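You operate a simulated robot arm through the tools that you are given. There is no shell and no other tool.

The job below is to be done with a simulated robot arm. You get a single attempt, and the scene is never put back.

TASK
Save a sharp picture of place 3 at 15 kV.
Fine: the beam starts off; one picture only.

Only the result counts: the job must be done as asked and must still hold three seconds after the hand-in. Knocking over, shifting, dropping, spilling or breaking anything else fails it.

THE ROBOT
A 6-joint arm with a two-finger parallel gripper, fixed in place. Base frame: the origin is on the floor under the middle of its stand, x ahead of it, y to its left, z up; the work surface is at about z = 760. Readings come in mm, rad, newtons and seconds.
With the tool pointing down near the work surface it reaches from about 260 to 680 mm from the base axis. Its first joint turns from -1.152 to 1.152 rad. Payload 2.9 kg.
Tool frame: the origin (TCP) lies between the finger pads and is the grasp point; the fingertips stand 30 mm ahead of it; z points along the fingers, y is the line along which they close. The gripper opens to 110 mm. The fingers are 20 mm wide and 10 mm thick; the gripper's body (48 by 112 mm) begins 55 mm behind the TCP.
Orientation is that of the tool frame in the base frame, as [roll, pitch, yaw] about the fixed x, y, z axes, in that order (R = Rz(yaw) Ry(pitch) Rx(roll)). With the fingers straight down and closing along the base's y, the tool's x points along the base's -x, its y along +y and its z along -z.

THE INTERFACE
- The arm moves only by the tool step_arm. Its argument "moves" is a list of rows, each a list of 3 entries, a list of its own where there are three numbers: the turn, a rotation vector about the tool's x, y, z in rad, then the shift along the tool's x, y, z in mm, then the opening, from 0 (shut) to 1 (fully open). In form: [[[rx, ry, rz], [dx, dy, dz], gripper], ...]. A call has 1 to 20 rows; each row is the pose to reach, as a shift and turn from the pose commanded when the call began, along the tool's axes at that moment. Each row takes 0.2 s and may step no farther than 50 mm and 0.15 rad from the row before; otherwise, or with a gripper value out of range, the whole call is refused. A pose out of reach is approached as far as the arm can. The call stops where the force on the tool passes 40 N (or 10 N more than at its start, if that is more) or the arm is blocked; 0.2 s more then pass. Each finger travels about 108 mm/s and halts on what it meets, pressing with about 26 N; the grip force reading is that of the motor and also rises with nothing between the fingers. The clock runs only during rows and for 0.2 s after the last one: add rows that repeat a pose to give the fingers time. It gives the time, the measured TCP pose, the force on the tool (base axes), the opening and the grip force at its end, in the units of the frame above (readings bear some noise), with the torque about the TCP (base axes, N m) and any sound that the robot's microphone picked up.
- Cameras (640 x 400 px; columns grow to the right, rows downward): "scene" is fixed at [84.2, 442.5, 1385.3]; the picture's right is [-0.65, -0.76, 0.00], its down [-0.44, 0.38, -0.82] and it looks along [0.62, -0.53, -0.58] (base axes); focal length 351 px, centre (320, 200). "wrist" rides on the gripper at [72, 17, -103] in the tool frame; the picture's right is [-0.23, 0.97, 0.00], its down [-0.76, -0.18, -0.62] and it looks along [-0.61, -0.14, 0.78] (tool axes); focal length 222 px, centre (320, 200).
- grab_frame(camera): a new picture of that camera. It takes no simulated time.
- point_at(camera, pixels): for up to 12 pixels [column, row] of the newest picture of that camera ("zoom" is the newest enlarged one), the place [x, y, z] in the base frame of the surface seen there, good to about 2 mm. It takes no simulated time.
- zoom(camera, box): a new picture of the part [left, top, right, bottom] of that camera's present view, enlarged. It takes no simulated time.
- sign_off(): hands the job in; it is judged then, once.

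Open the gripper and draw the arm clear of the work before you hand the job in, unless the task says otherwise.

The tools are called after "Call:" as name(argument=value, ...) on one line, values as JSON. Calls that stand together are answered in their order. step_arm: Moves the arm, as the interface text tells. Its arguments: {"type":"object","properties":{"moves":{"type":"array","items":{"type":"array"}}},"required":["moves"]} The other tools are called the same way: grab_frame (camera) takes a picture; point_at (camera, pixels) gives the place of the surface under pixels of a picture; zoom (camera, box) takes an enlarged picture of a part of a camera's view; sign_off () hands the job in.

At the start:

```text
t: 0.0
position: [385.5, 54.8, 1086.9]
tcp_rot: [-3.141, -0.001, 3.141]
ft_force: [0.1, -0.3, -0.5]
torque: [0.02, 0.0, -0.02]
gripper_width: 110.1
grip_force: 0.1
```

scene: 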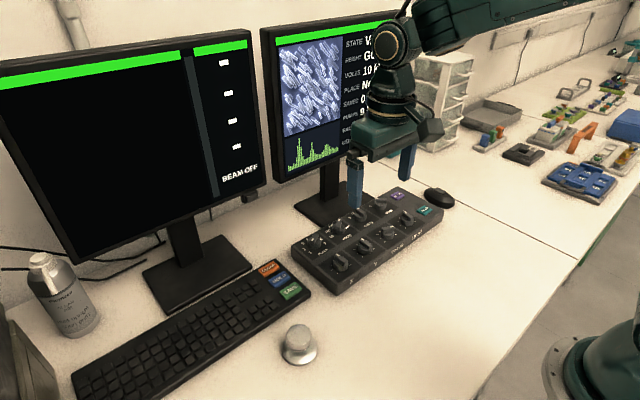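
wrist: 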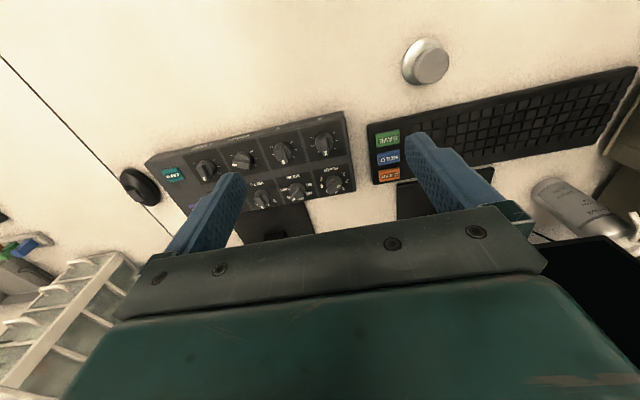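

The scene picture shows two monitors, a knob panel around (365,240), a keyboard with three coloured keys around (280,280), and a loose knob/dial at (298,343). I zoom in on these to read the labels.

Call:
zoom(camera="scene", box=[285, 180, 465, 300])

Call:
zoom(camera="scene", box=[260, 20, 400, 180])

Call:
zoom(camera="scene", box=[180, 30, 270, 200])

Call:
zoom(camera="wrist", box=[140, 100, 360, 240])

Call:
zoom(camera="scene", box=[230, 250, 330, 370])

```text
3.33 times, centred on (375, 240) of scene
```

zoom: 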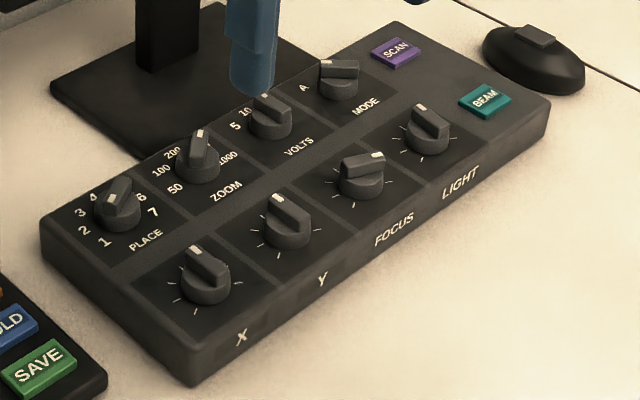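

```text
2.50 times, centred on (330, 100) of scene
```

zoom: 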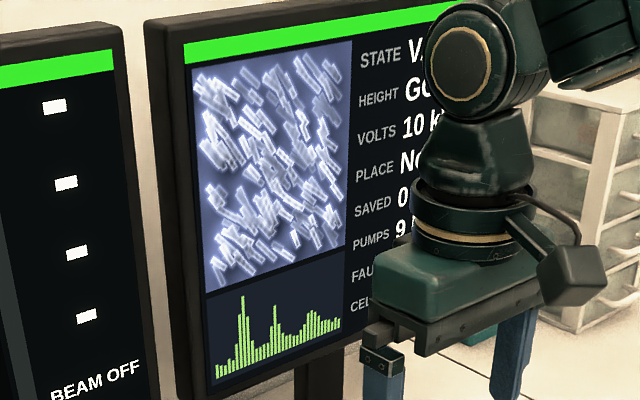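

```text
2.35 times, centred on (225, 115) of scene
```

zoom: 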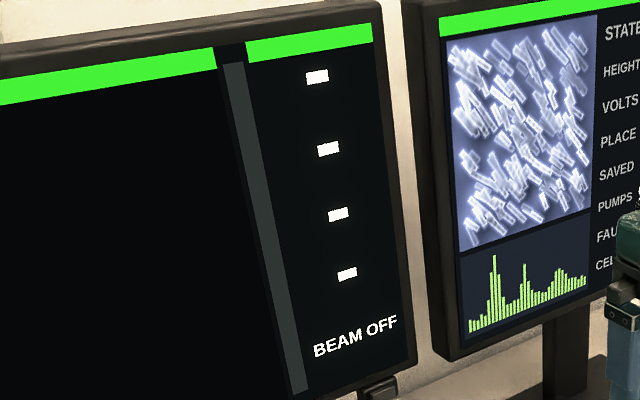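

```text
2.86 times, centred on (250, 170) of wrist
```

zoom: 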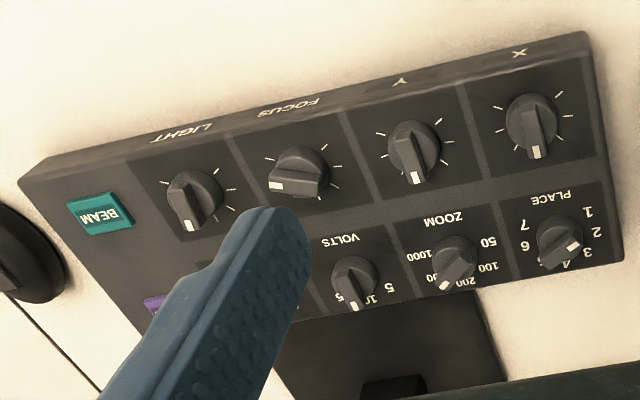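

```text
3.33 times, centred on (280, 310) of scene
```

zoom: 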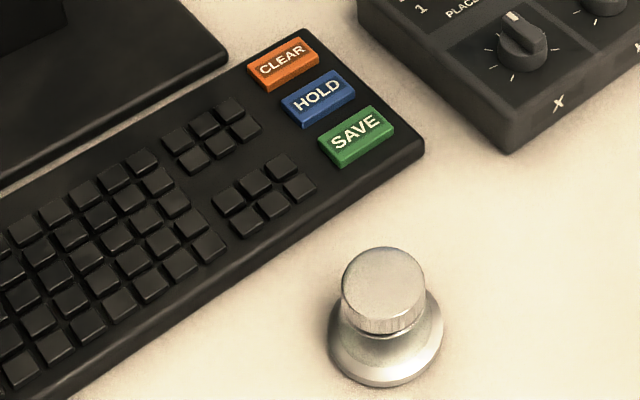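

The PLACE, ZOOM, VOLTS and MODE knobs are in the back row (314,242), (338,227), (360,214), (381,204), with X, Y, FOCUS and LIGHT in front. I locate these, the BEAM, SCAN and SAVE keys, and the metal dial.

Call:
point_at(camera="scene", pixels=[[314, 241], [338, 227], [360, 213], [381, 203], [340, 261], [365, 246], [388, 232], [408, 219], [424, 210], [397, 195], [291, 291], [298, 333]])

Call:
point_at(camera="scene", pixels=[[331, 294], [443, 212], [291, 250], [399, 188], [320, 252], [345, 238], [298, 355], [270, 268], [280, 280], [440, 198], [345, 110], [225, 110]])

```text
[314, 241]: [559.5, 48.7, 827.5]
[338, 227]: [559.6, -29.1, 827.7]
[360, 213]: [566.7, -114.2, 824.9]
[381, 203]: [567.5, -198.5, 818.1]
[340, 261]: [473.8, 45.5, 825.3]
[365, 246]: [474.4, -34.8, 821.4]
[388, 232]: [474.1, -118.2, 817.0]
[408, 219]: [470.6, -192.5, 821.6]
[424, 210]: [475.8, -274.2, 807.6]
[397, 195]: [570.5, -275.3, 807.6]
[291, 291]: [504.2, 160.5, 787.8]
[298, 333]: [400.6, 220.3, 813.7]
```

```text
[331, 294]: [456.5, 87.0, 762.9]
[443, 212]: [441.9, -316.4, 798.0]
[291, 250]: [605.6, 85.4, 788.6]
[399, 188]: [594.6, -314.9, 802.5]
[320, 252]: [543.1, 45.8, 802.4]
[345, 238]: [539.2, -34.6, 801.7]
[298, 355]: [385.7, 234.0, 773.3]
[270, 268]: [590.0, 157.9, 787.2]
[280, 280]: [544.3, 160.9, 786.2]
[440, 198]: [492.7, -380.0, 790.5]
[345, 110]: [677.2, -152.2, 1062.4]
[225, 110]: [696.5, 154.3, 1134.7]
```

The panel top is at z≈800 with knob tops near 828, and the arm hides the right-hand monitor. I move the arm to the right and lower so that the status screen becomes visible.

Call:
step_arm(moves=[[[0, 0, 0], [0, -40, 20], 1], [[0, 0, 0], [0, -80, 40], 1], [[0, 0, 0], [0, -120, 60], 1], [[0, 0, 0], [0, -160, 80], 1], [[0, 0, 0], [0, -200, 100], 1], [[0, 0, 0], [0, -230, 120], 1]])

Call:
grab_frame(camera="scene")

Call:
grab_frame(camera="wrist")

```text
t: 1.4
position: [386.4, -175.8, 969.8]
tcp_rot: [-3.141, 0.001, -3.14]
ft_force: [-0.1, -0.2, -0.1]
torque: [0.0, 0.0, 0.01]
gripper_width: 110.0
grip_force: 0.0
```

```text
taken
```

scene: 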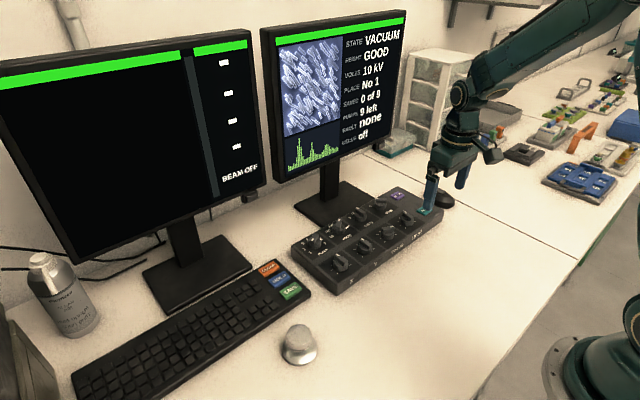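

```text
taken
```

wrist: 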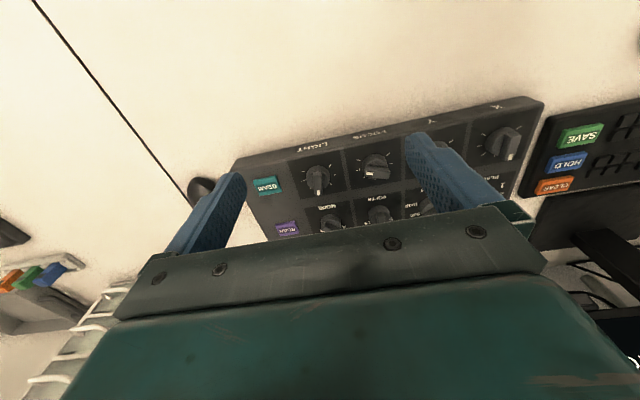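

The right-hand monitor is now clear: VACUUM, GOOD, 10 kV, place No 1. I zoom on it and on the knob panel for detail.

Call:
zoom(camera="scene", box=[335, 20, 415, 150])

Call:
zoom(camera="scene", box=[290, 215, 360, 270])

Call:
zoom(camera="scene", box=[340, 185, 410, 240])

Call:
zoom(camera="wrist", box=[240, 90, 420, 240])

```text
3.08 times, centred on (375, 85) of scene
```

zoom: 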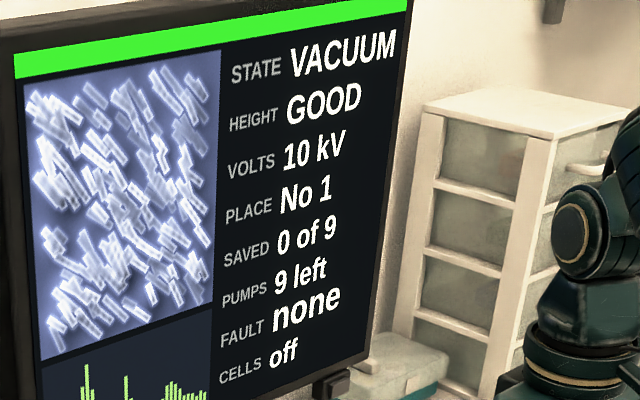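

```text
7.27 times, centred on (325, 242) of scene
```

zoom: 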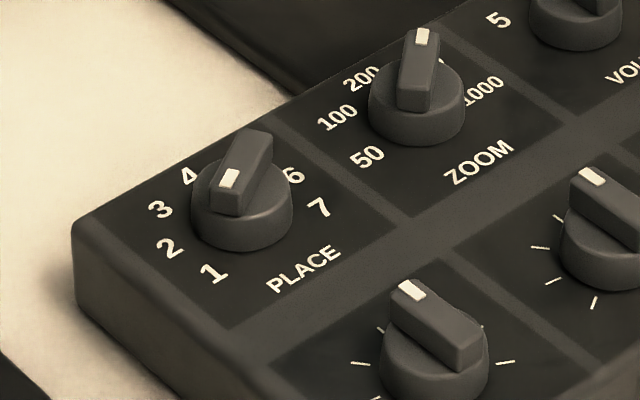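

```text
7.27 times, centred on (375, 212) of scene
```

zoom: 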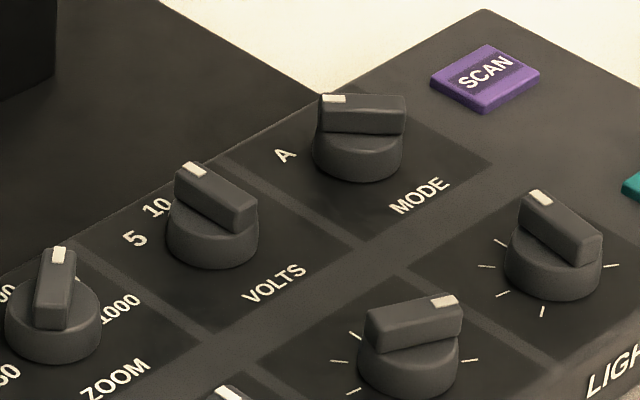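

```text
2.67 times, centred on (330, 165) of wrist
```

zoom: 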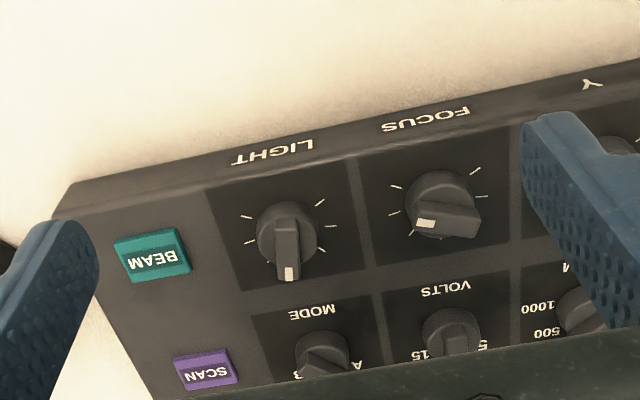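

Screen reads VOLTS 10 kV, PLACE No 1, SAVED 0 of 9. I zoom on the PLACE knob to measure its pointer, label positions and bar.

Call:
zoom(camera="scene", box=[294, 222, 338, 262])

```text
10.00 times, centred on (316, 242) of scene
```

zoom: 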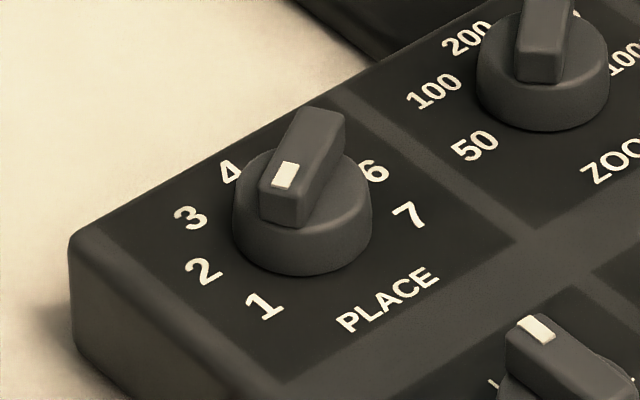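

The PLACE bar's white mark points toward "1". I measure the labels, the bar ends and the knob body in this zoom.

Call:
point_at(camera="zoom", pixels=[[263, 304], [204, 271], [191, 217], [229, 174], [375, 172], [410, 214], [285, 175], [323, 120], [303, 150], [245, 200], [365, 185], [285, 205]])

Call:
point_at(camera="zoom", pixels=[[270, 182], [295, 190], [300, 118], [340, 128], [300, 215], [240, 225], [300, 260], [365, 215], [300, 232], [268, 208], [250, 185], [355, 170]])

```text
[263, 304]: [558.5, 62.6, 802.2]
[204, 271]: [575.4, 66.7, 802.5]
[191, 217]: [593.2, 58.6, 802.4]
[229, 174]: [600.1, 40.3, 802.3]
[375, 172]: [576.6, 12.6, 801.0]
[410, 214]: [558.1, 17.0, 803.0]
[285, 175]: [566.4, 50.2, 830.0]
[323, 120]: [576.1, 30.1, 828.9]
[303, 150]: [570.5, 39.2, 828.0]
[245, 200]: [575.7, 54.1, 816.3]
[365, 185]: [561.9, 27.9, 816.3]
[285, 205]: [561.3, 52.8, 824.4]
```

```text
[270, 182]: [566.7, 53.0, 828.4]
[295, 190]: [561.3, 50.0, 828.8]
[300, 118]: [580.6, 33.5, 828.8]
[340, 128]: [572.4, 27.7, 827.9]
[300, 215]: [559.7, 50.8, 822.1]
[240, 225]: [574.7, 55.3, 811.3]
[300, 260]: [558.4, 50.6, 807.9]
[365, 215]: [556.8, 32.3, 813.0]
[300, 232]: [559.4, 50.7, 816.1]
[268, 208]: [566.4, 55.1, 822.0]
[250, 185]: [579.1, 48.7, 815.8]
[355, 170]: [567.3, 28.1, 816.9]
```

The PLACE labels fit a circle about (572.5, 40) with 40° spacing: "1" at +120°, "3" at +40° (from +x toward +y), and the bar points at 119°. I check the clearance to the monitors and the other knobs' pointers before approaching.

Call:
point_at(camera="scene", pixels=[[270, 180], [280, 182], [380, 135], [265, 60], [400, 20], [80, 260], [245, 180], [240, 40], [330, 170], [185, 240], [300, 205], [350, 190]])

Call:
zoom(camera="scene", box=[340, 190, 404, 230])

```text
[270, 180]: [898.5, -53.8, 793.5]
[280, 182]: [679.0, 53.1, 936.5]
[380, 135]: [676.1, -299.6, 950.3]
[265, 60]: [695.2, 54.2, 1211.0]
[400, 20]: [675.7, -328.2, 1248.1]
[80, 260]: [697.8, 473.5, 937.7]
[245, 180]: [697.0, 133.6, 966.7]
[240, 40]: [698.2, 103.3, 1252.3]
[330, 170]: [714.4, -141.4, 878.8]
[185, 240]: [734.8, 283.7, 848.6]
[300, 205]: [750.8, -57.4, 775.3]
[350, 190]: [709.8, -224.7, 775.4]
```

```text
10.00 times, centred on (372, 210) of scene
```

zoom: 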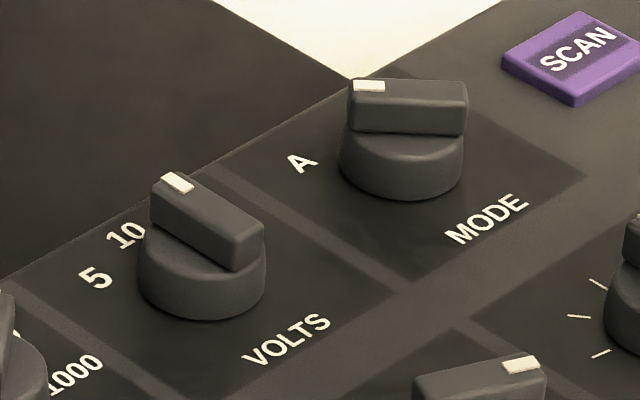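

Monitors' faces are at x≈676–697 with bottoms near z≈936, so there is room at x≈572 as long as the camera stays on the robot side. I measure VOLTS and MODE knob bars in this zoom.

Call:
point_at(camera="zoom", pixels=[[177, 183], [185, 172], [154, 187], [262, 238], [235, 252], [210, 215], [96, 278], [126, 235], [369, 86], [464, 88], [301, 162], [408, 95]])

Call:
zoom(camera="scene", box=[364, 205, 428, 245])

```text
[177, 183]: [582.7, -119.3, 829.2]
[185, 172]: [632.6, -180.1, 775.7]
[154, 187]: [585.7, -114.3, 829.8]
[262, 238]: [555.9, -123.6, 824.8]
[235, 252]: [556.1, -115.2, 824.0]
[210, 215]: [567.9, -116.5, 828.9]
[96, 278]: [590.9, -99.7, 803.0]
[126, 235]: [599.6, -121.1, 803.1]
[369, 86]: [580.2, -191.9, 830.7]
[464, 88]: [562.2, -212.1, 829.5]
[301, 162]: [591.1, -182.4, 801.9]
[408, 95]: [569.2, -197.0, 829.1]
```

```text
10.00 times, centred on (396, 225) of scene
```

zoom: 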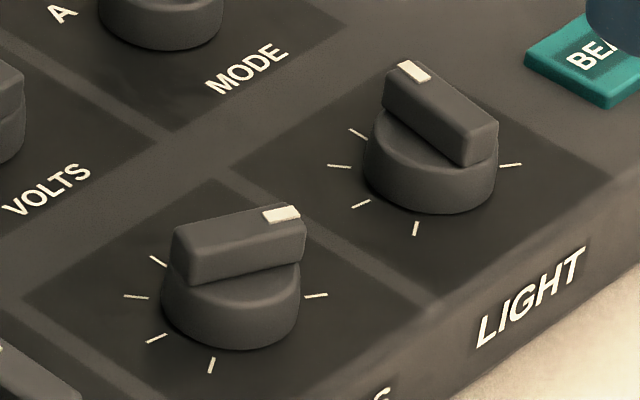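

VOLTS centre is about (571,-120), bar pointing at 0° (10 kV), with "5" at about +45° so "15" should be about -45°. Now I measure FOCUS and LIGHT in the newest zoom.

Call:
point_at(camera="zoom", pixels=[[282, 214], [185, 232], [240, 228], [190, 270], [300, 240], [415, 70], [480, 135], [440, 105], [158, 261], [316, 296], [156, 338], [212, 365]])

```text
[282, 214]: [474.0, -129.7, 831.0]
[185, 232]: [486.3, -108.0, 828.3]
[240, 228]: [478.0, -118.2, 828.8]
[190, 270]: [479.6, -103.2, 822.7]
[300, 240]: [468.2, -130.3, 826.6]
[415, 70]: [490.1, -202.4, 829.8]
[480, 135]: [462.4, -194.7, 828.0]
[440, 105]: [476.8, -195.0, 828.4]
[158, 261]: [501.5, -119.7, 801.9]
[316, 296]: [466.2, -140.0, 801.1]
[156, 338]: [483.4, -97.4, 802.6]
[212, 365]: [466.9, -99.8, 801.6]
```

FOCUS centre is about (478,-119) with its mark at about -120°. I now move the open gripper above the PLACE knob at a safe height.

Call:
step_arm(moves=[[[0, 0, 0], [-26, 31, 5], 1], [[0, 0, 0], [-53, 62, 10], 1], [[0, 0, 0], [-79, 93, 15], 1], [[0, 0, 0], [-106, 124, 20], 1], [[0, 0, 0], [-132, 155, 25], 1], [[0, 0, 0], [-159, 186, 30], 1], [[0, 0, 0], [-185.5, 216, 35], 1], [[0, 0, 0], [-185.5, 216, 35], 1]])

```text
t: 3.2
position: [564.8, 40.2, 932.8]
tcp_rot: [-3.141, -0.001, 3.141]
ft_force: [-0.2, -1.0, 0.0]
torque: [-0.02, -0.01, 0.01]
gripper_width: 109.9
grip_force: 0.1
```

The TCP reads (564.8, 40.2, 932.8), x a bit short of the commanded 571. I hold still to see whether it settles.

Call:
step_arm(moves=[[[0, 0, 0], [0, 0, 0], 1], [[0, 0, 0], [0, 0, 0], 1], [[0, 0, 0], [0, 0, 0], 1]])

Call:
grab_frame(camera="wrist")

Call:
grab_frame(camera="scene")

```text
t: 4.0
position: [565.4, 39.4, 932.1]
tcp_rot: [-3.141, 0.0, -3.142]
ft_force: [0.9, -0.6, 0.5]
torque: [0.04, 0.01, -0.01]
gripper_width: 109.7
grip_force: 0.0
```

```text
taken
```

wrist: 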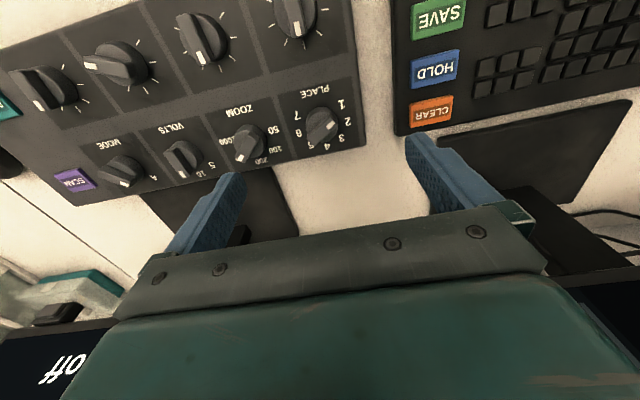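

```text
taken
```

scene: 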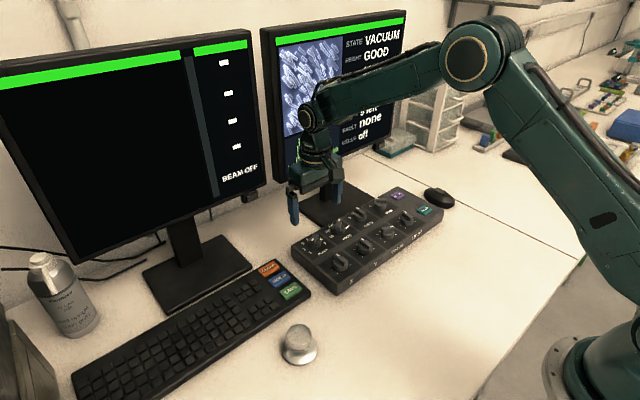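

x settles at 565.4, so there is a static offset from the command; I check the true fingertip position with the scene camera.

Call:
zoom(camera="scene", box=[280, 145, 360, 230])

```text
4.71 times, centred on (320, 188) of scene
```

zoom: 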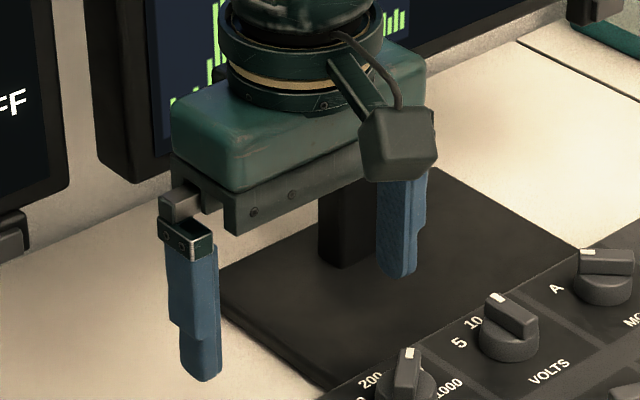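

The +y fingertip is at zoom (200,370) and the -y fingertip at (398,268). I query points on them.

Call:
point_at(camera="zoom", pixels=[[187, 355], [196, 360], [206, 360], [216, 352], [206, 376], [196, 374], [385, 255], [395, 262], [404, 262], [412, 255], [400, 274], [205, 340]])

```text
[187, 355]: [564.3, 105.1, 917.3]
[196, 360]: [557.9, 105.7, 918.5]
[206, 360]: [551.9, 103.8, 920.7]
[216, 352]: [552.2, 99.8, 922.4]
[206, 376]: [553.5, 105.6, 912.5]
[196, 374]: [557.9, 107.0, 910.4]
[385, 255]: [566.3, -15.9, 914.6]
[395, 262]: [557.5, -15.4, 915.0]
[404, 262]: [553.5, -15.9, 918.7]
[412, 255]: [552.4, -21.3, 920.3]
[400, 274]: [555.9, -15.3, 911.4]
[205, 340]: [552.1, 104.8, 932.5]
```

Front faces of the fingers read x≈552, outer faces match y. I query the back edge of the outer face and the tip to calibrate the finger's centre in x.

Call:
point_at(camera="zoom", pixels=[[180, 345], [181, 350], [182, 355], [183, 340], [178, 340], [203, 350], [200, 350], [210, 350], [380, 250], [379, 240], [198, 379], [203, 381]])

Call:
point_at(camera="wrist", pixels=[[320, 122], [312, 135], [332, 115], [341, 104], [327, 141], [185, 158], [181, 174], [186, 143], [415, 140], [425, 150]])

```text
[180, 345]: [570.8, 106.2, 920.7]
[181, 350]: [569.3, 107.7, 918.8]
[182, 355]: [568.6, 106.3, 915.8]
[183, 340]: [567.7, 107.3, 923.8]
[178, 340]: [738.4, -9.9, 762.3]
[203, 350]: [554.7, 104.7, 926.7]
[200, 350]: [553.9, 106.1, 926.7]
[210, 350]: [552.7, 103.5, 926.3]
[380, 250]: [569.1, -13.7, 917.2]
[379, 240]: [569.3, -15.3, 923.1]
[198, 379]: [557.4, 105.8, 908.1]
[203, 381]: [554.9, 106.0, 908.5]
```

```text
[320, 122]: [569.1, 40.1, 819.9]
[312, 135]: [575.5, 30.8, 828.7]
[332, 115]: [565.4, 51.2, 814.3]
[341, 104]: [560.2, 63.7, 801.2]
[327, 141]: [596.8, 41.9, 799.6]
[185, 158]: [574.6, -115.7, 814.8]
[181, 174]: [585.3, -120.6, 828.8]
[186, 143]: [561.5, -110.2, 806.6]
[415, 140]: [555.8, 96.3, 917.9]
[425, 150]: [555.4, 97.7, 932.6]
```

Camera puts the finger centre at x≈562 (reading 565), knob at ≈571.5. I shift +8 mm in x and turn the tool +120° (base yaw) at this height, so the fingers can close across the bar now pointing at 120° and later turn down to 40°.

Call:
step_arm(moves=[[[0, 0, -0.14], [-8, 0, 0], 1], [[0, 0, -0.28], [-8, 0, 0], 1], [[0, 0, -0.42], [-8, 0, 0], 1], [[0, 0, -0.56], [-8, 0, 0], 1], [[0, 0, -0.7], [-8, 0, 0], 1], [[0, 0, -0.84], [-8, 0, 0], 0.9], [[0, 0, -0.98], [-8, 0, 0], 0.8], [[0, 0, -1.12], [-8, 0, 0], 0.7], [[0, 0, -1.26], [-8, 0, 0], 0.6], [[0, 0, -1.4], [-8, 0, 0], 0.5], [[0, 0, -1.54], [-8, 0, 0], 0.5], [[0, 0, -1.68], [-8, 0, 0], 0.5], [[0, 0, -1.82], [-8, 0, 0], 0.5], [[0, 0, -1.96], [-8, 0, 0], 0.5], [[0, 0, -2.094], [-8, 0, 0], 0.5], [[0, 0, -2.094], [-8, 0, 0], 0.5], [[0, 0, -2.094], [-8, 0, 0], 0.5]])

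Call:
grab_frame(camera="scene")

Call:
zoom(camera="scene", box=[280, 145, 360, 260])

```text
t: 7.6
position: [578.3, 41.7, 932.4]
tcp_rot: [-3.141, 0.001, -1.048]
ft_force: [0.0, -0.9, -1.1]
torque: [-0.01, 0.0, 0.0]
gripper_width: 54.9
grip_force: 0.0
```

```text
taken
```

scene: 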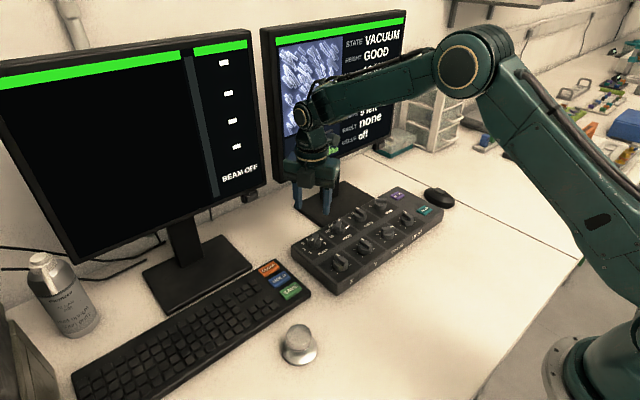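

```text
3.48 times, centred on (320, 202) of scene
```

zoom: 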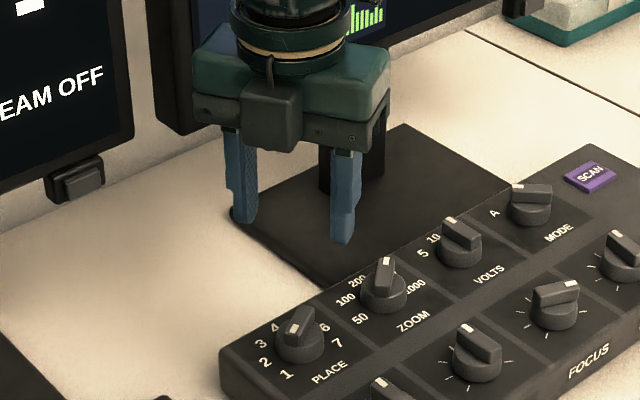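

Yaw is now -60° as intended and the reading is (578.3, 41.7). I check where the two fingertips actually are relative to the knob with the scene camera.

Call:
zoom(camera="scene", box=[296, 180, 344, 215])

```text
11.43 times, centred on (320, 198) of scene
```

zoom: 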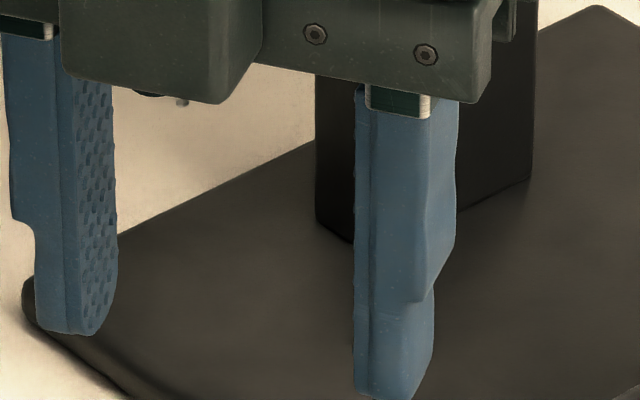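

Left finger shows its pad (65–115 px) and the right finger its outside (358–435 px). I query these edges.

Call:
point_at(camera="zoom", pixels=[[70, 280], [90, 280], [112, 280], [40, 280], [85, 325], [60, 325], [360, 340], [372, 350], [400, 350], [430, 350], [385, 395], [357, 300]])

```text
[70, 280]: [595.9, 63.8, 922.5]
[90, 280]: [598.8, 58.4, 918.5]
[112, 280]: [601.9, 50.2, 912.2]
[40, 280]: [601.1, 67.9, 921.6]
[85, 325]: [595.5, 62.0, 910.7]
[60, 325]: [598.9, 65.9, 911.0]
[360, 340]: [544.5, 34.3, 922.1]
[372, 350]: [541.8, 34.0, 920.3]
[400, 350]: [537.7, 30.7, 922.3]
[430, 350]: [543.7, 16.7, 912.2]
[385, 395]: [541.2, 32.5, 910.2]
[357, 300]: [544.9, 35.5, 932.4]
```

By camera, the TCP is about (574.3, 43) versus the knob at (571.5, 40.3). I correct by that difference and come down 63 mm, keeping the tips above the knob top.

Call:
step_arm(moves=[[[0, 0, 0], [0.9, 3.8, 20], 0.5], [[0, 0, 0], [0.9, 3.8, 40], 0.5], [[0, 0, 0], [0.9, 3.8, 55], 0.5], [[0, 0, 0], [0.9, 3.8, 63], 0.5], [[0, 0, 0], [0.9, 3.8, 63], 0.5]])

Call:
zoom(camera="scene", box=[290, 210, 342, 255])

Call:
grab_frame(camera="wrist")

```text
t: 8.8
position: [574.8, 36.0, 870.0]
tcp_rot: [3.141, -0.001, -1.047]
ft_force: [0.2, 0.2, 0.0]
torque: [-0.02, -0.02, -0.01]
gripper_width: 55.0
grip_force: 0.1
```

```text
8.89 times, centred on (316, 232) of scene
```

zoom: 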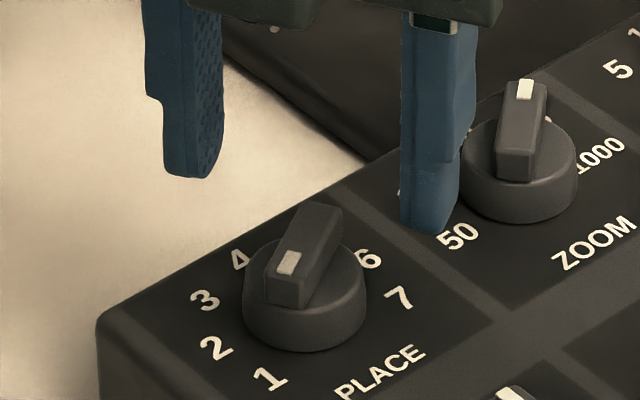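

```text
taken
```

wrist: 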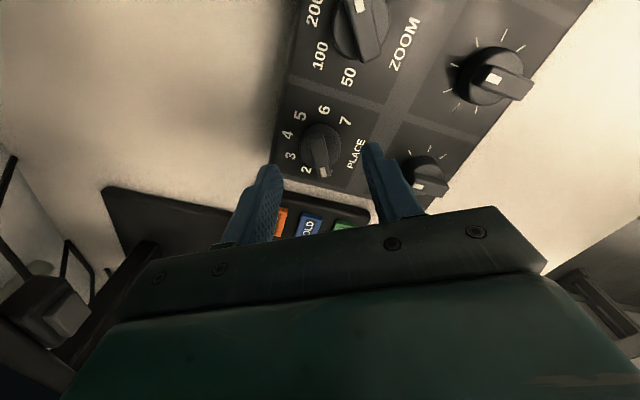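

The wrist view shows the knob at about (318,150); the tool axis at knob-top height should project to about (320,156). I zoom in to compare precisely.

Call:
zoom(camera="wrist", box=[260, 100, 400, 190])

```text
4.44 times, centred on (330, 145) of wrist
```

zoom: 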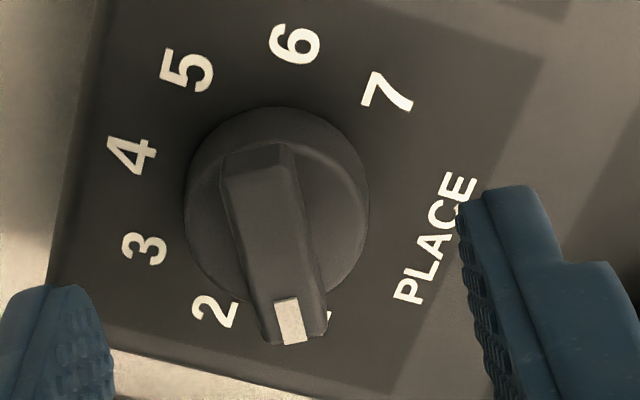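

The bar centre in the zoom (277,245) maps to wrist (320,155), matching the tool axis, and the bar tilt matches the tool x axis within a degree or two. I descend 22 mm so the tips straddle the bar just above the knob's round body.

Call:
step_arm(moves=[[[0, 0, 0], [0, 0, 8], 0.5], [[0, 0, 0], [0, 0, 15], 0.5], [[0, 0, 0], [0, 0, 20], 0.5], [[0, 0, 0], [0, 0, 22], 0.5], [[0, 0, 0], [0, 0, 22], 0.5]])

Call:
zoom(camera="scene", box=[290, 210, 342, 255])

Call:
zoom(camera="wrist", box=[260, 110, 400, 200])

```text
t: 10.0
position: [575.8, 36.7, 848.1]
tcp_rot: [-3.141, 0.0, -1.048]
ft_force: [0.2, -0.6, 0.2]
torque: [0.03, -0.01, -0.01]
gripper_width: 54.8
grip_force: 0.1
```

```text
8.89 times, centred on (316, 232) of scene
```

zoom: 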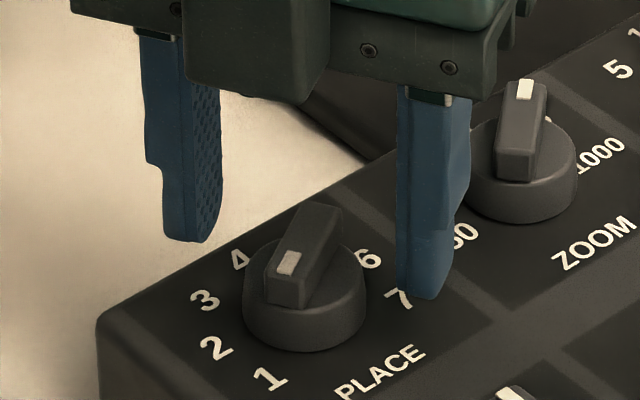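

```text
4.44 times, centred on (330, 155) of wrist
```

zoom: 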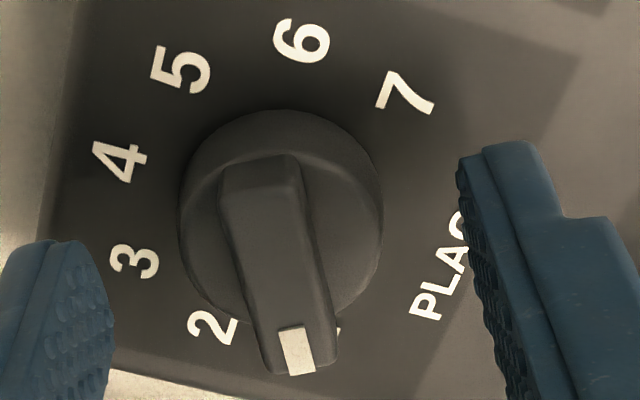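

The tips' midpoint in the scene zoom (307,268) coincides with the base of the bar (308,270), and no force is felt. I close the gripper on the bar.

Call:
step_arm(moves=[[[0, 0, 0], [0, 0, 0], 0.3], [[0, 0, 0], [0, 0, 0], 0.15], [[0, 0, 0], [0, 0, 0], 0.0], [[0, 0, 0], [0, 0, 0], 0.0], [[0, 0, 0], [0, 0, 0], 0.0]])

Call:
zoom(camera="scene", box=[290, 210, 342, 255])

Call:
zoom(camera="wrist", box=[260, 110, 400, 200])

```text
t: 11.2
position: [575.5, 37.4, 847.1]
tcp_rot: [3.14, 0.0, -1.046]
ft_force: [0.1, -0.3, -0.8]
torque: [0.0, -0.01, -0.01]
gripper_width: 11.8
grip_force: 45.3
```

```text
8.89 times, centred on (316, 232) of scene
```

zoom: 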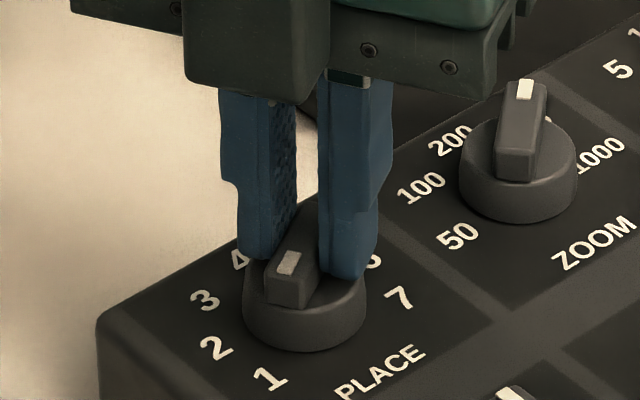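

```text
4.44 times, centred on (330, 155) of wrist
```

zoom: 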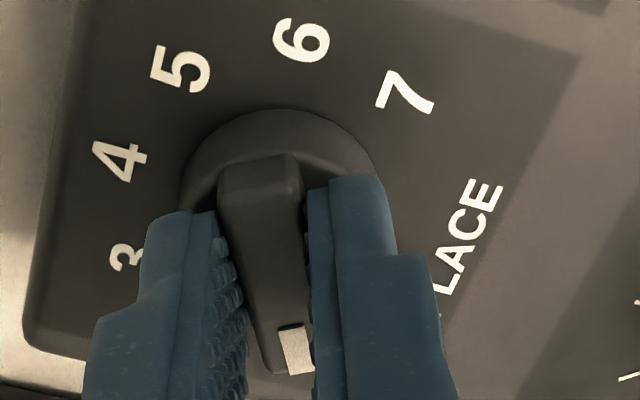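

The bar is gripped (width 11.8, no side force). I turn the tool about its own z by +1.396 rad (clockwise seen from above, -80°) to bring the mark from "1" to "3".

Call:
step_arm(moves=[[[0, 0, 0.12], [0, 0, 0], 0], [[0, 0, 0.24], [0, 0, 0], 0], [[0, 0, 0.36], [0, 0, 0], 0], [[0, 0, 0.48], [0, 0, 0], 0], [[0, 0, 0.6], [0, 0, 0], 0], [[0, 0, 0.698], [0, 0, 0], 0], [[0, 0, 0.698], [0, 0, 0], 0]])

Call:
grab_frame(camera="scene")

Call:
zoom(camera="scene", box=[290, 210, 342, 255])

```text
t: 12.8
position: [573.6, 37.0, 847.1]
tcp_rot: [3.137, -0.002, -1.746]
ft_force: [-21.0, -9.8, 10.6]
torque: [0.47, 0.24, 0.06]
gripper_width: 12.1
grip_force: 45.0
```

```text
taken
```

scene: 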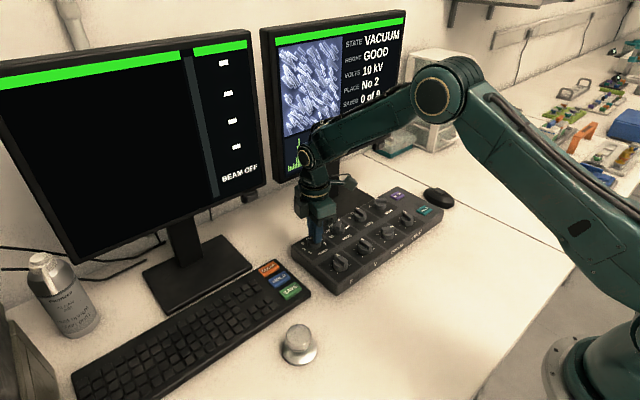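

```text
8.89 times, centred on (316, 232) of scene
```

zoom: 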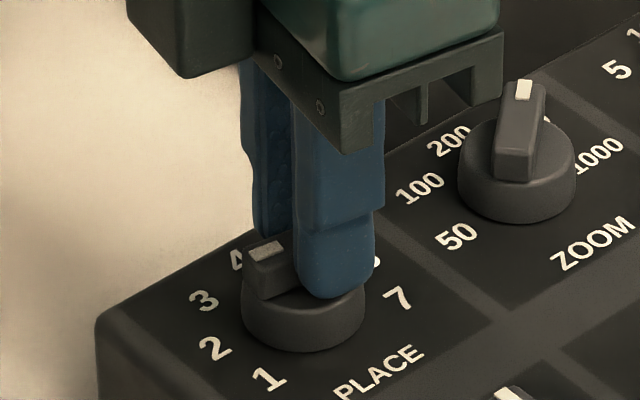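

The display now reads PLACE No 2, but the tool feels (-21,-10) N sideways. I shift about 2 mm along that force to relieve it before turning on.

Call:
step_arm(moves=[[[0, 0, 0], [0.7, 0.9, 0], 0], [[0, 0, 0], [1.3, 1.8, 0], 0], [[0, 0, 0], [1.3, 1.8, 0], 0]])

```text
t: 13.6
position: [573.0, 37.7, 847.2]
tcp_rot: [-3.14, -0.001, -1.748]
ft_force: [-4.3, -6.5, 0.0]
torque: [-1.44, 0.37, -0.02]
gripper_width: 11.9
grip_force: 45.1
```

Side force fell to (-4,-6) N. I turn the next 20° and check the force.

Call:
step_arm(moves=[[[0, 0, 0.12], [0.3, 0.2, 0], 0], [[0, 0, 0.24], [0.6, 0.4, 0], 0], [[0, 0, 0.35], [0.8, 0.5, 0], 0], [[0, 0, 0.35], [0.8, 0.5, 0], 0]])

```text
t: 14.6
position: [573.3, 37.0, 846.9]
tcp_rot: [3.142, 0.0, -2.093]
ft_force: [4.3, 6.9, -11.6]
torque: [-0.42, 0.22, -0.05]
gripper_width: 11.7
grip_force: 45.2
```

Forces remain small (4,7) N. I turn the remaining 20°.

Call:
step_arm(moves=[[[0, 0, 0.12], [0, 0, 0], 0], [[0, 0, 0.24], [0, 0, 0], 0], [[0, 0, 0.35], [0, 0, 0], 0], [[0, 0, 0.35], [0, 0, 0], 0]])

Call:
grab_frame(camera="scene")

Call:
zoom(camera="scene", box=[290, 210, 342, 255])

```text
t: 15.6
position: [571.6, 38.4, 846.9]
tcp_rot: [3.139, -0.002, -2.442]
ft_force: [-5.5, 20.4, -10.5]
torque: [0.46, -0.05, 0.05]
gripper_width: 12.2
grip_force: 44.9
```

```text
taken
```

scene: 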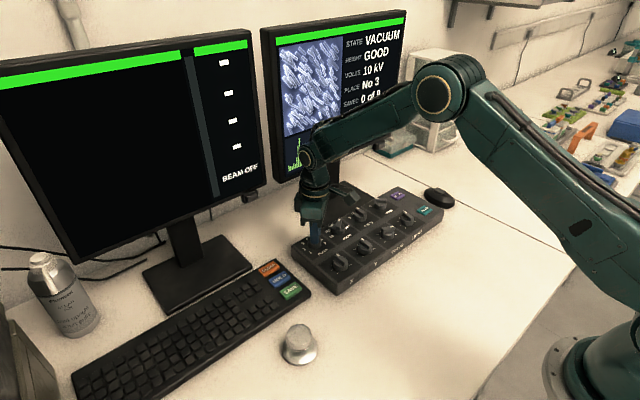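

```text
8.89 times, centred on (316, 232) of scene
```

zoom: 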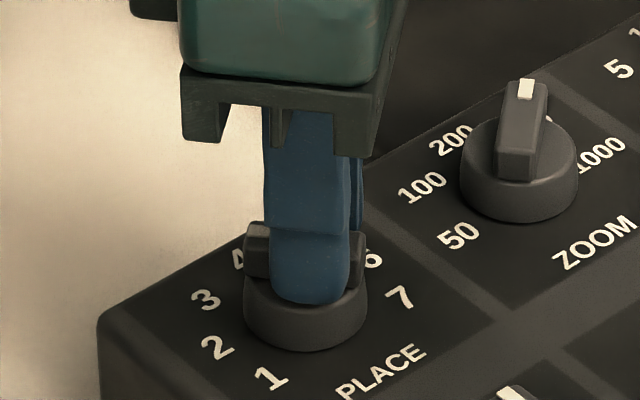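

The display reads PLACE No 3. I relieve the sideways force, open the fingers and lift straight up.

Call:
step_arm(moves=[[[0, 0, 0], [-0.9, 1.8, 0], 0], [[0, 0, 0], [-0.9, 1.8, 0], 0.2], [[0, 0, 0], [-0.9, 1.8, 0], 0.4], [[0, 0, 0], [-0.9, 1.8, 0], 0.4], [[0, 0, 0], [-0.9, 1.8, -10], 0.4], [[0, 0, 0], [-0.9, 1.8, -25], 0.4], [[0, 0, 0], [-0.9, 1.8, -45], 0.4], [[0, 0, 0], [-0.9, 1.8, -60], 0.4]])

Call:
zoom(camera="scene", box=[290, 210, 342, 255])

Call:
grab_frame(camera="scene")

```text
t: 17.4
position: [571.0, 38.0, 910.0]
tcp_rot: [3.141, 0.0, -2.446]
ft_force: [0.4, -0.4, -0.8]
torque: [0.03, -0.01, 0.0]
gripper_width: 44.0
grip_force: 0.1
```

```text
8.89 times, centred on (316, 232) of scene
```

zoom: 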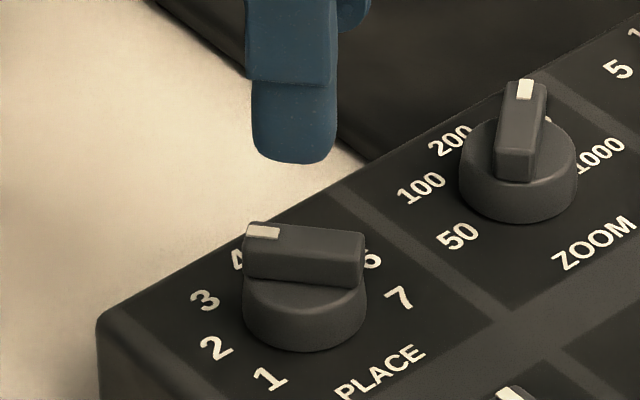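

```text
taken
```

scene: 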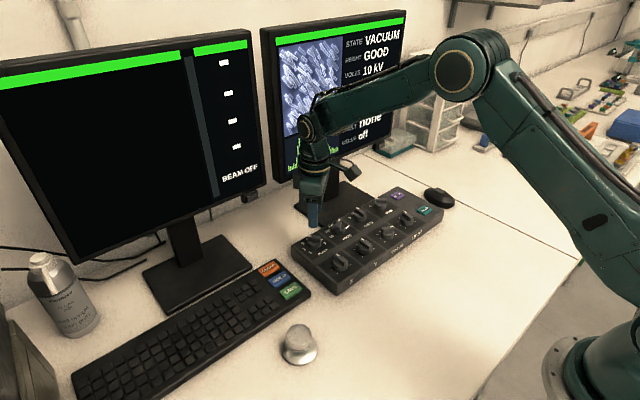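

The PLACE mark now sits at "3". Next I move to the VOLTS knob at about (571,-120), turning the tool back to its straight yaw on the way.

Call:
step_arm(moves=[[[0, 0, 0.14], [20, -24, 0], 0.5], [[0, 0, 0.28], [40, -48, 0], 0.5], [[0, 0, 0.42], [60, -72, 0], 0.5], [[0, 0, 0.56], [80, -96, 0], 0.5], [[0, 0, 0.698], [100.6, -120.6, 0], 0.5], [[0, 0, 0.698], [100.6, -120.6, 20], 0.5], [[0, 0, 0.698], [100.6, -120.6, 38], 0.5], [[0, 0, 0.698], [100.6, -120.6, 38], 0.5]])

Call:
zoom(camera="wrist", box=[260, 100, 400, 190])

Call:
zoom(camera="scene", box=[330, 180, 390, 230])

```text
t: 19.2
position: [572.1, -117.8, 871.4]
tcp_rot: [-3.142, -0.001, 3.139]
ft_force: [0.4, -0.6, 1.1]
torque: [0.01, 0.01, 0.0]
gripper_width: 55.3
grip_force: 0.0
```

```text
4.44 times, centred on (330, 145) of wrist
```

zoom: 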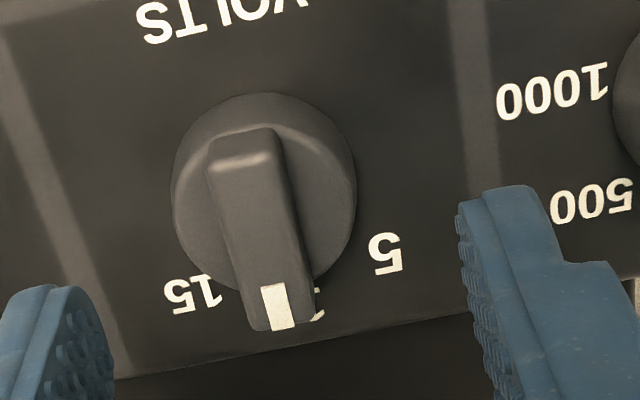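

```text
8.00 times, centred on (360, 205) of scene
```

zoom: 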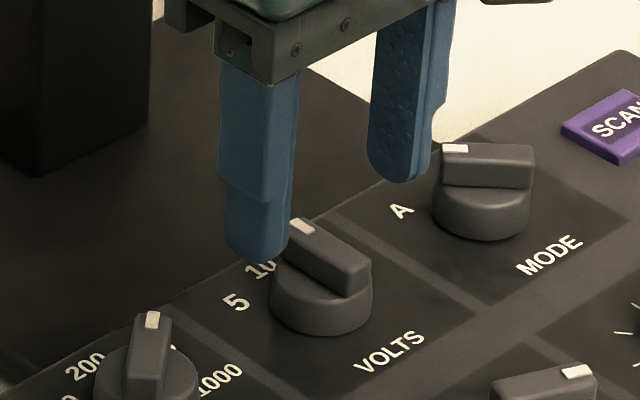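

Compared with the PLACE alignment, the VOLTS knob appears about 12 px left and 14 px up in the zoom, i.e. about +2 mm tool x and -1.5 mm tool y. I shift by that and descend 24 mm around the bar.

Call:
step_arm(moves=[[[0, 0, 0], [2, -1.5, 5], 0.5], [[0, 0, 0], [2, -1.5, 12], 0.5], [[0, 0, 0], [2, -1.5, 19], 0.5], [[0, 0, 0], [2, -1.5, 24], 0.5], [[0, 0, 0], [2, -1.5, 24], 0.5]])

Call:
zoom(camera="wrist", box=[260, 110, 400, 200])

Call:
zoom(camera="scene", box=[330, 180, 390, 230])

```text
t: 20.4
position: [570.7, -119.9, 847.5]
tcp_rot: [-3.141, 0.0, 3.14]
ft_force: [0.7, 0.4, -0.1]
torque: [0.01, 0.02, 0.01]
gripper_width: 55.0
grip_force: 0.0
```

```text
4.44 times, centred on (330, 155) of wrist
```

zoom: 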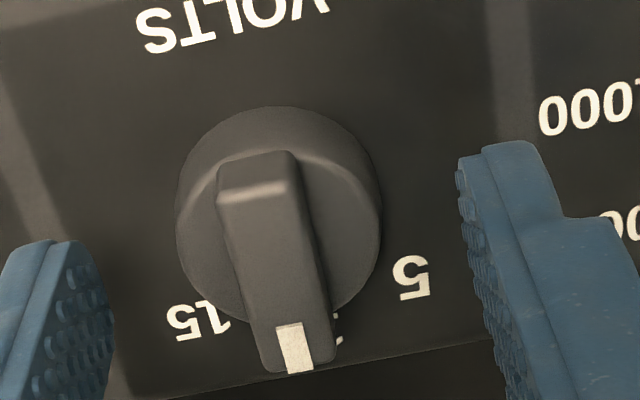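

```text
8.00 times, centred on (360, 205) of scene
```

zoom: 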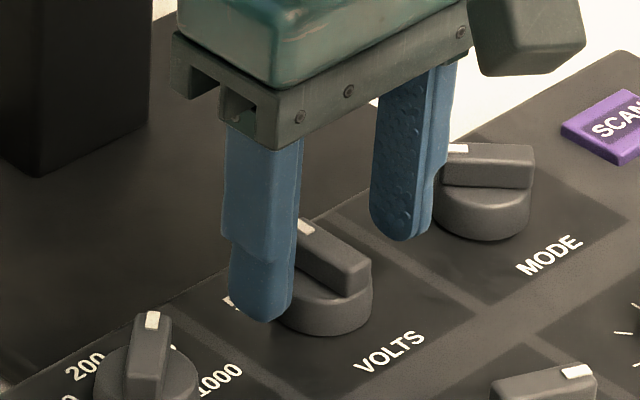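

The alignment now matches the PLACE one. I close on the VOLTS bar.

Call:
step_arm(moves=[[[0, 0, 0], [0, 0, 0], 0.3], [[0, 0, 0], [0, 0, 0], 0.15], [[0, 0, 0], [0, 0, 0], 0.0], [[0, 0, 0], [0, 0, 0], 0.0], [[0, 0, 0], [0, 0, 0], 0.0]])

```text
t: 21.6
position: [571.3, -119.5, 846.9]
tcp_rot: [3.142, -0.001, 3.139]
ft_force: [0.4, -1.7, -1.2]
torque: [-0.06, -0.04, -0.02]
gripper_width: 11.8
grip_force: 44.8
```

Gripped at 11.8 mm with almost no side force. I turn 40° clockwise (from above) toward "15" in two parts' worth of small steps.

Call:
step_arm(moves=[[[0, 0, 0.12], [0, 0, 0], 0], [[0, 0, 0.24], [0, 0, 0], 0], [[0, 0, 0.36], [0, 0, 0], 0], [[0, 0, 0.48], [0, 0, 0], 0], [[0, 0, 0.6], [0, 0, 0], 0], [[0, 0, 0.7], [0, 0, 0], 0], [[0, 0, 0.7], [0, 0, 0], 0]])

Call:
grab_frame(camera="scene")

Call:
zoom(camera="wrist", box=[260, 110, 400, 200])

```text
t: 23.2
position: [571.6, -119.0, 846.4]
tcp_rot: [3.14, 0.003, 2.44]
ft_force: [5.6, 17.9, 6.0]
torque: [-0.34, -1.09, 0.02]
gripper_width: 11.9
grip_force: 44.4
```

```text
taken
```

scene: 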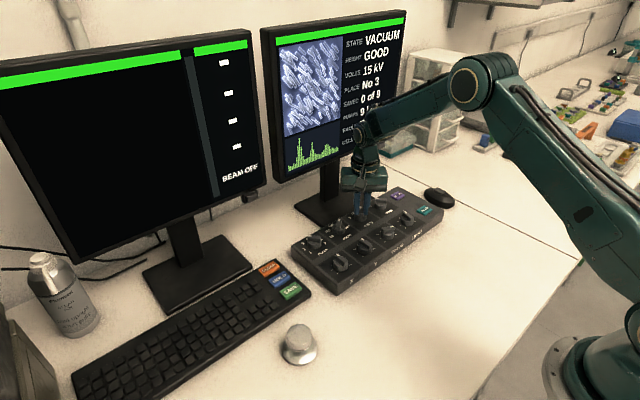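

```text
4.44 times, centred on (330, 155) of wrist
```

zoom: 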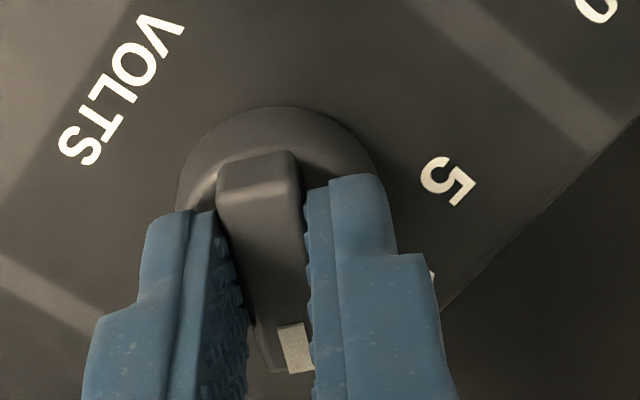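

The display now reads 15 kV and No 3. I relieve the side force, open and lift.

Call:
step_arm(moves=[[[0, 0, 0], [0.7, 1.3, 0], 0], [[0, 0, 0], [0.7, 1.3, 0], 0.2], [[0, 0, 0], [0.7, 1.3, 0], 0.4], [[0, 0, 0], [0.7, 1.3, 0], 0.4], [[0, 0, 0], [0.7, 1.3, -10], 0.4], [[0, 0, 0], [0.7, 1.3, -25], 0.4], [[0, 0, 0], [0.7, 1.3, -45], 0.4], [[0, 0, 0], [0.7, 1.3, -65], 0.4]])

Call:
grab_frame(camera="scene")

Call:
zoom(camera="scene", box=[340, 180, 440, 250])

```text
t: 25.0
position: [569.1, -120.6, 911.0]
tcp_rot: [3.14, -0.001, 2.439]
ft_force: [0.0, -0.8, 0.0]
torque: [0.0, -0.01, -0.01]
gripper_width: 44.0
grip_force: 0.1
```

```text
taken
```

scene: 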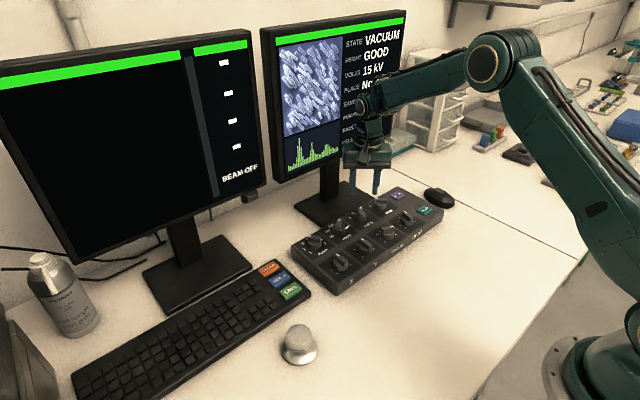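

```text
5.71 times, centred on (390, 215) of scene
```

zoom: 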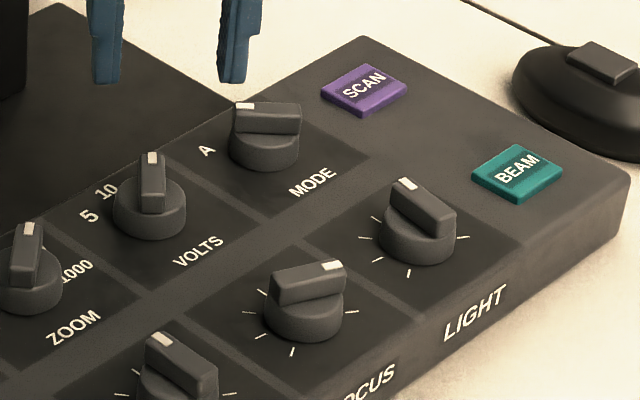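

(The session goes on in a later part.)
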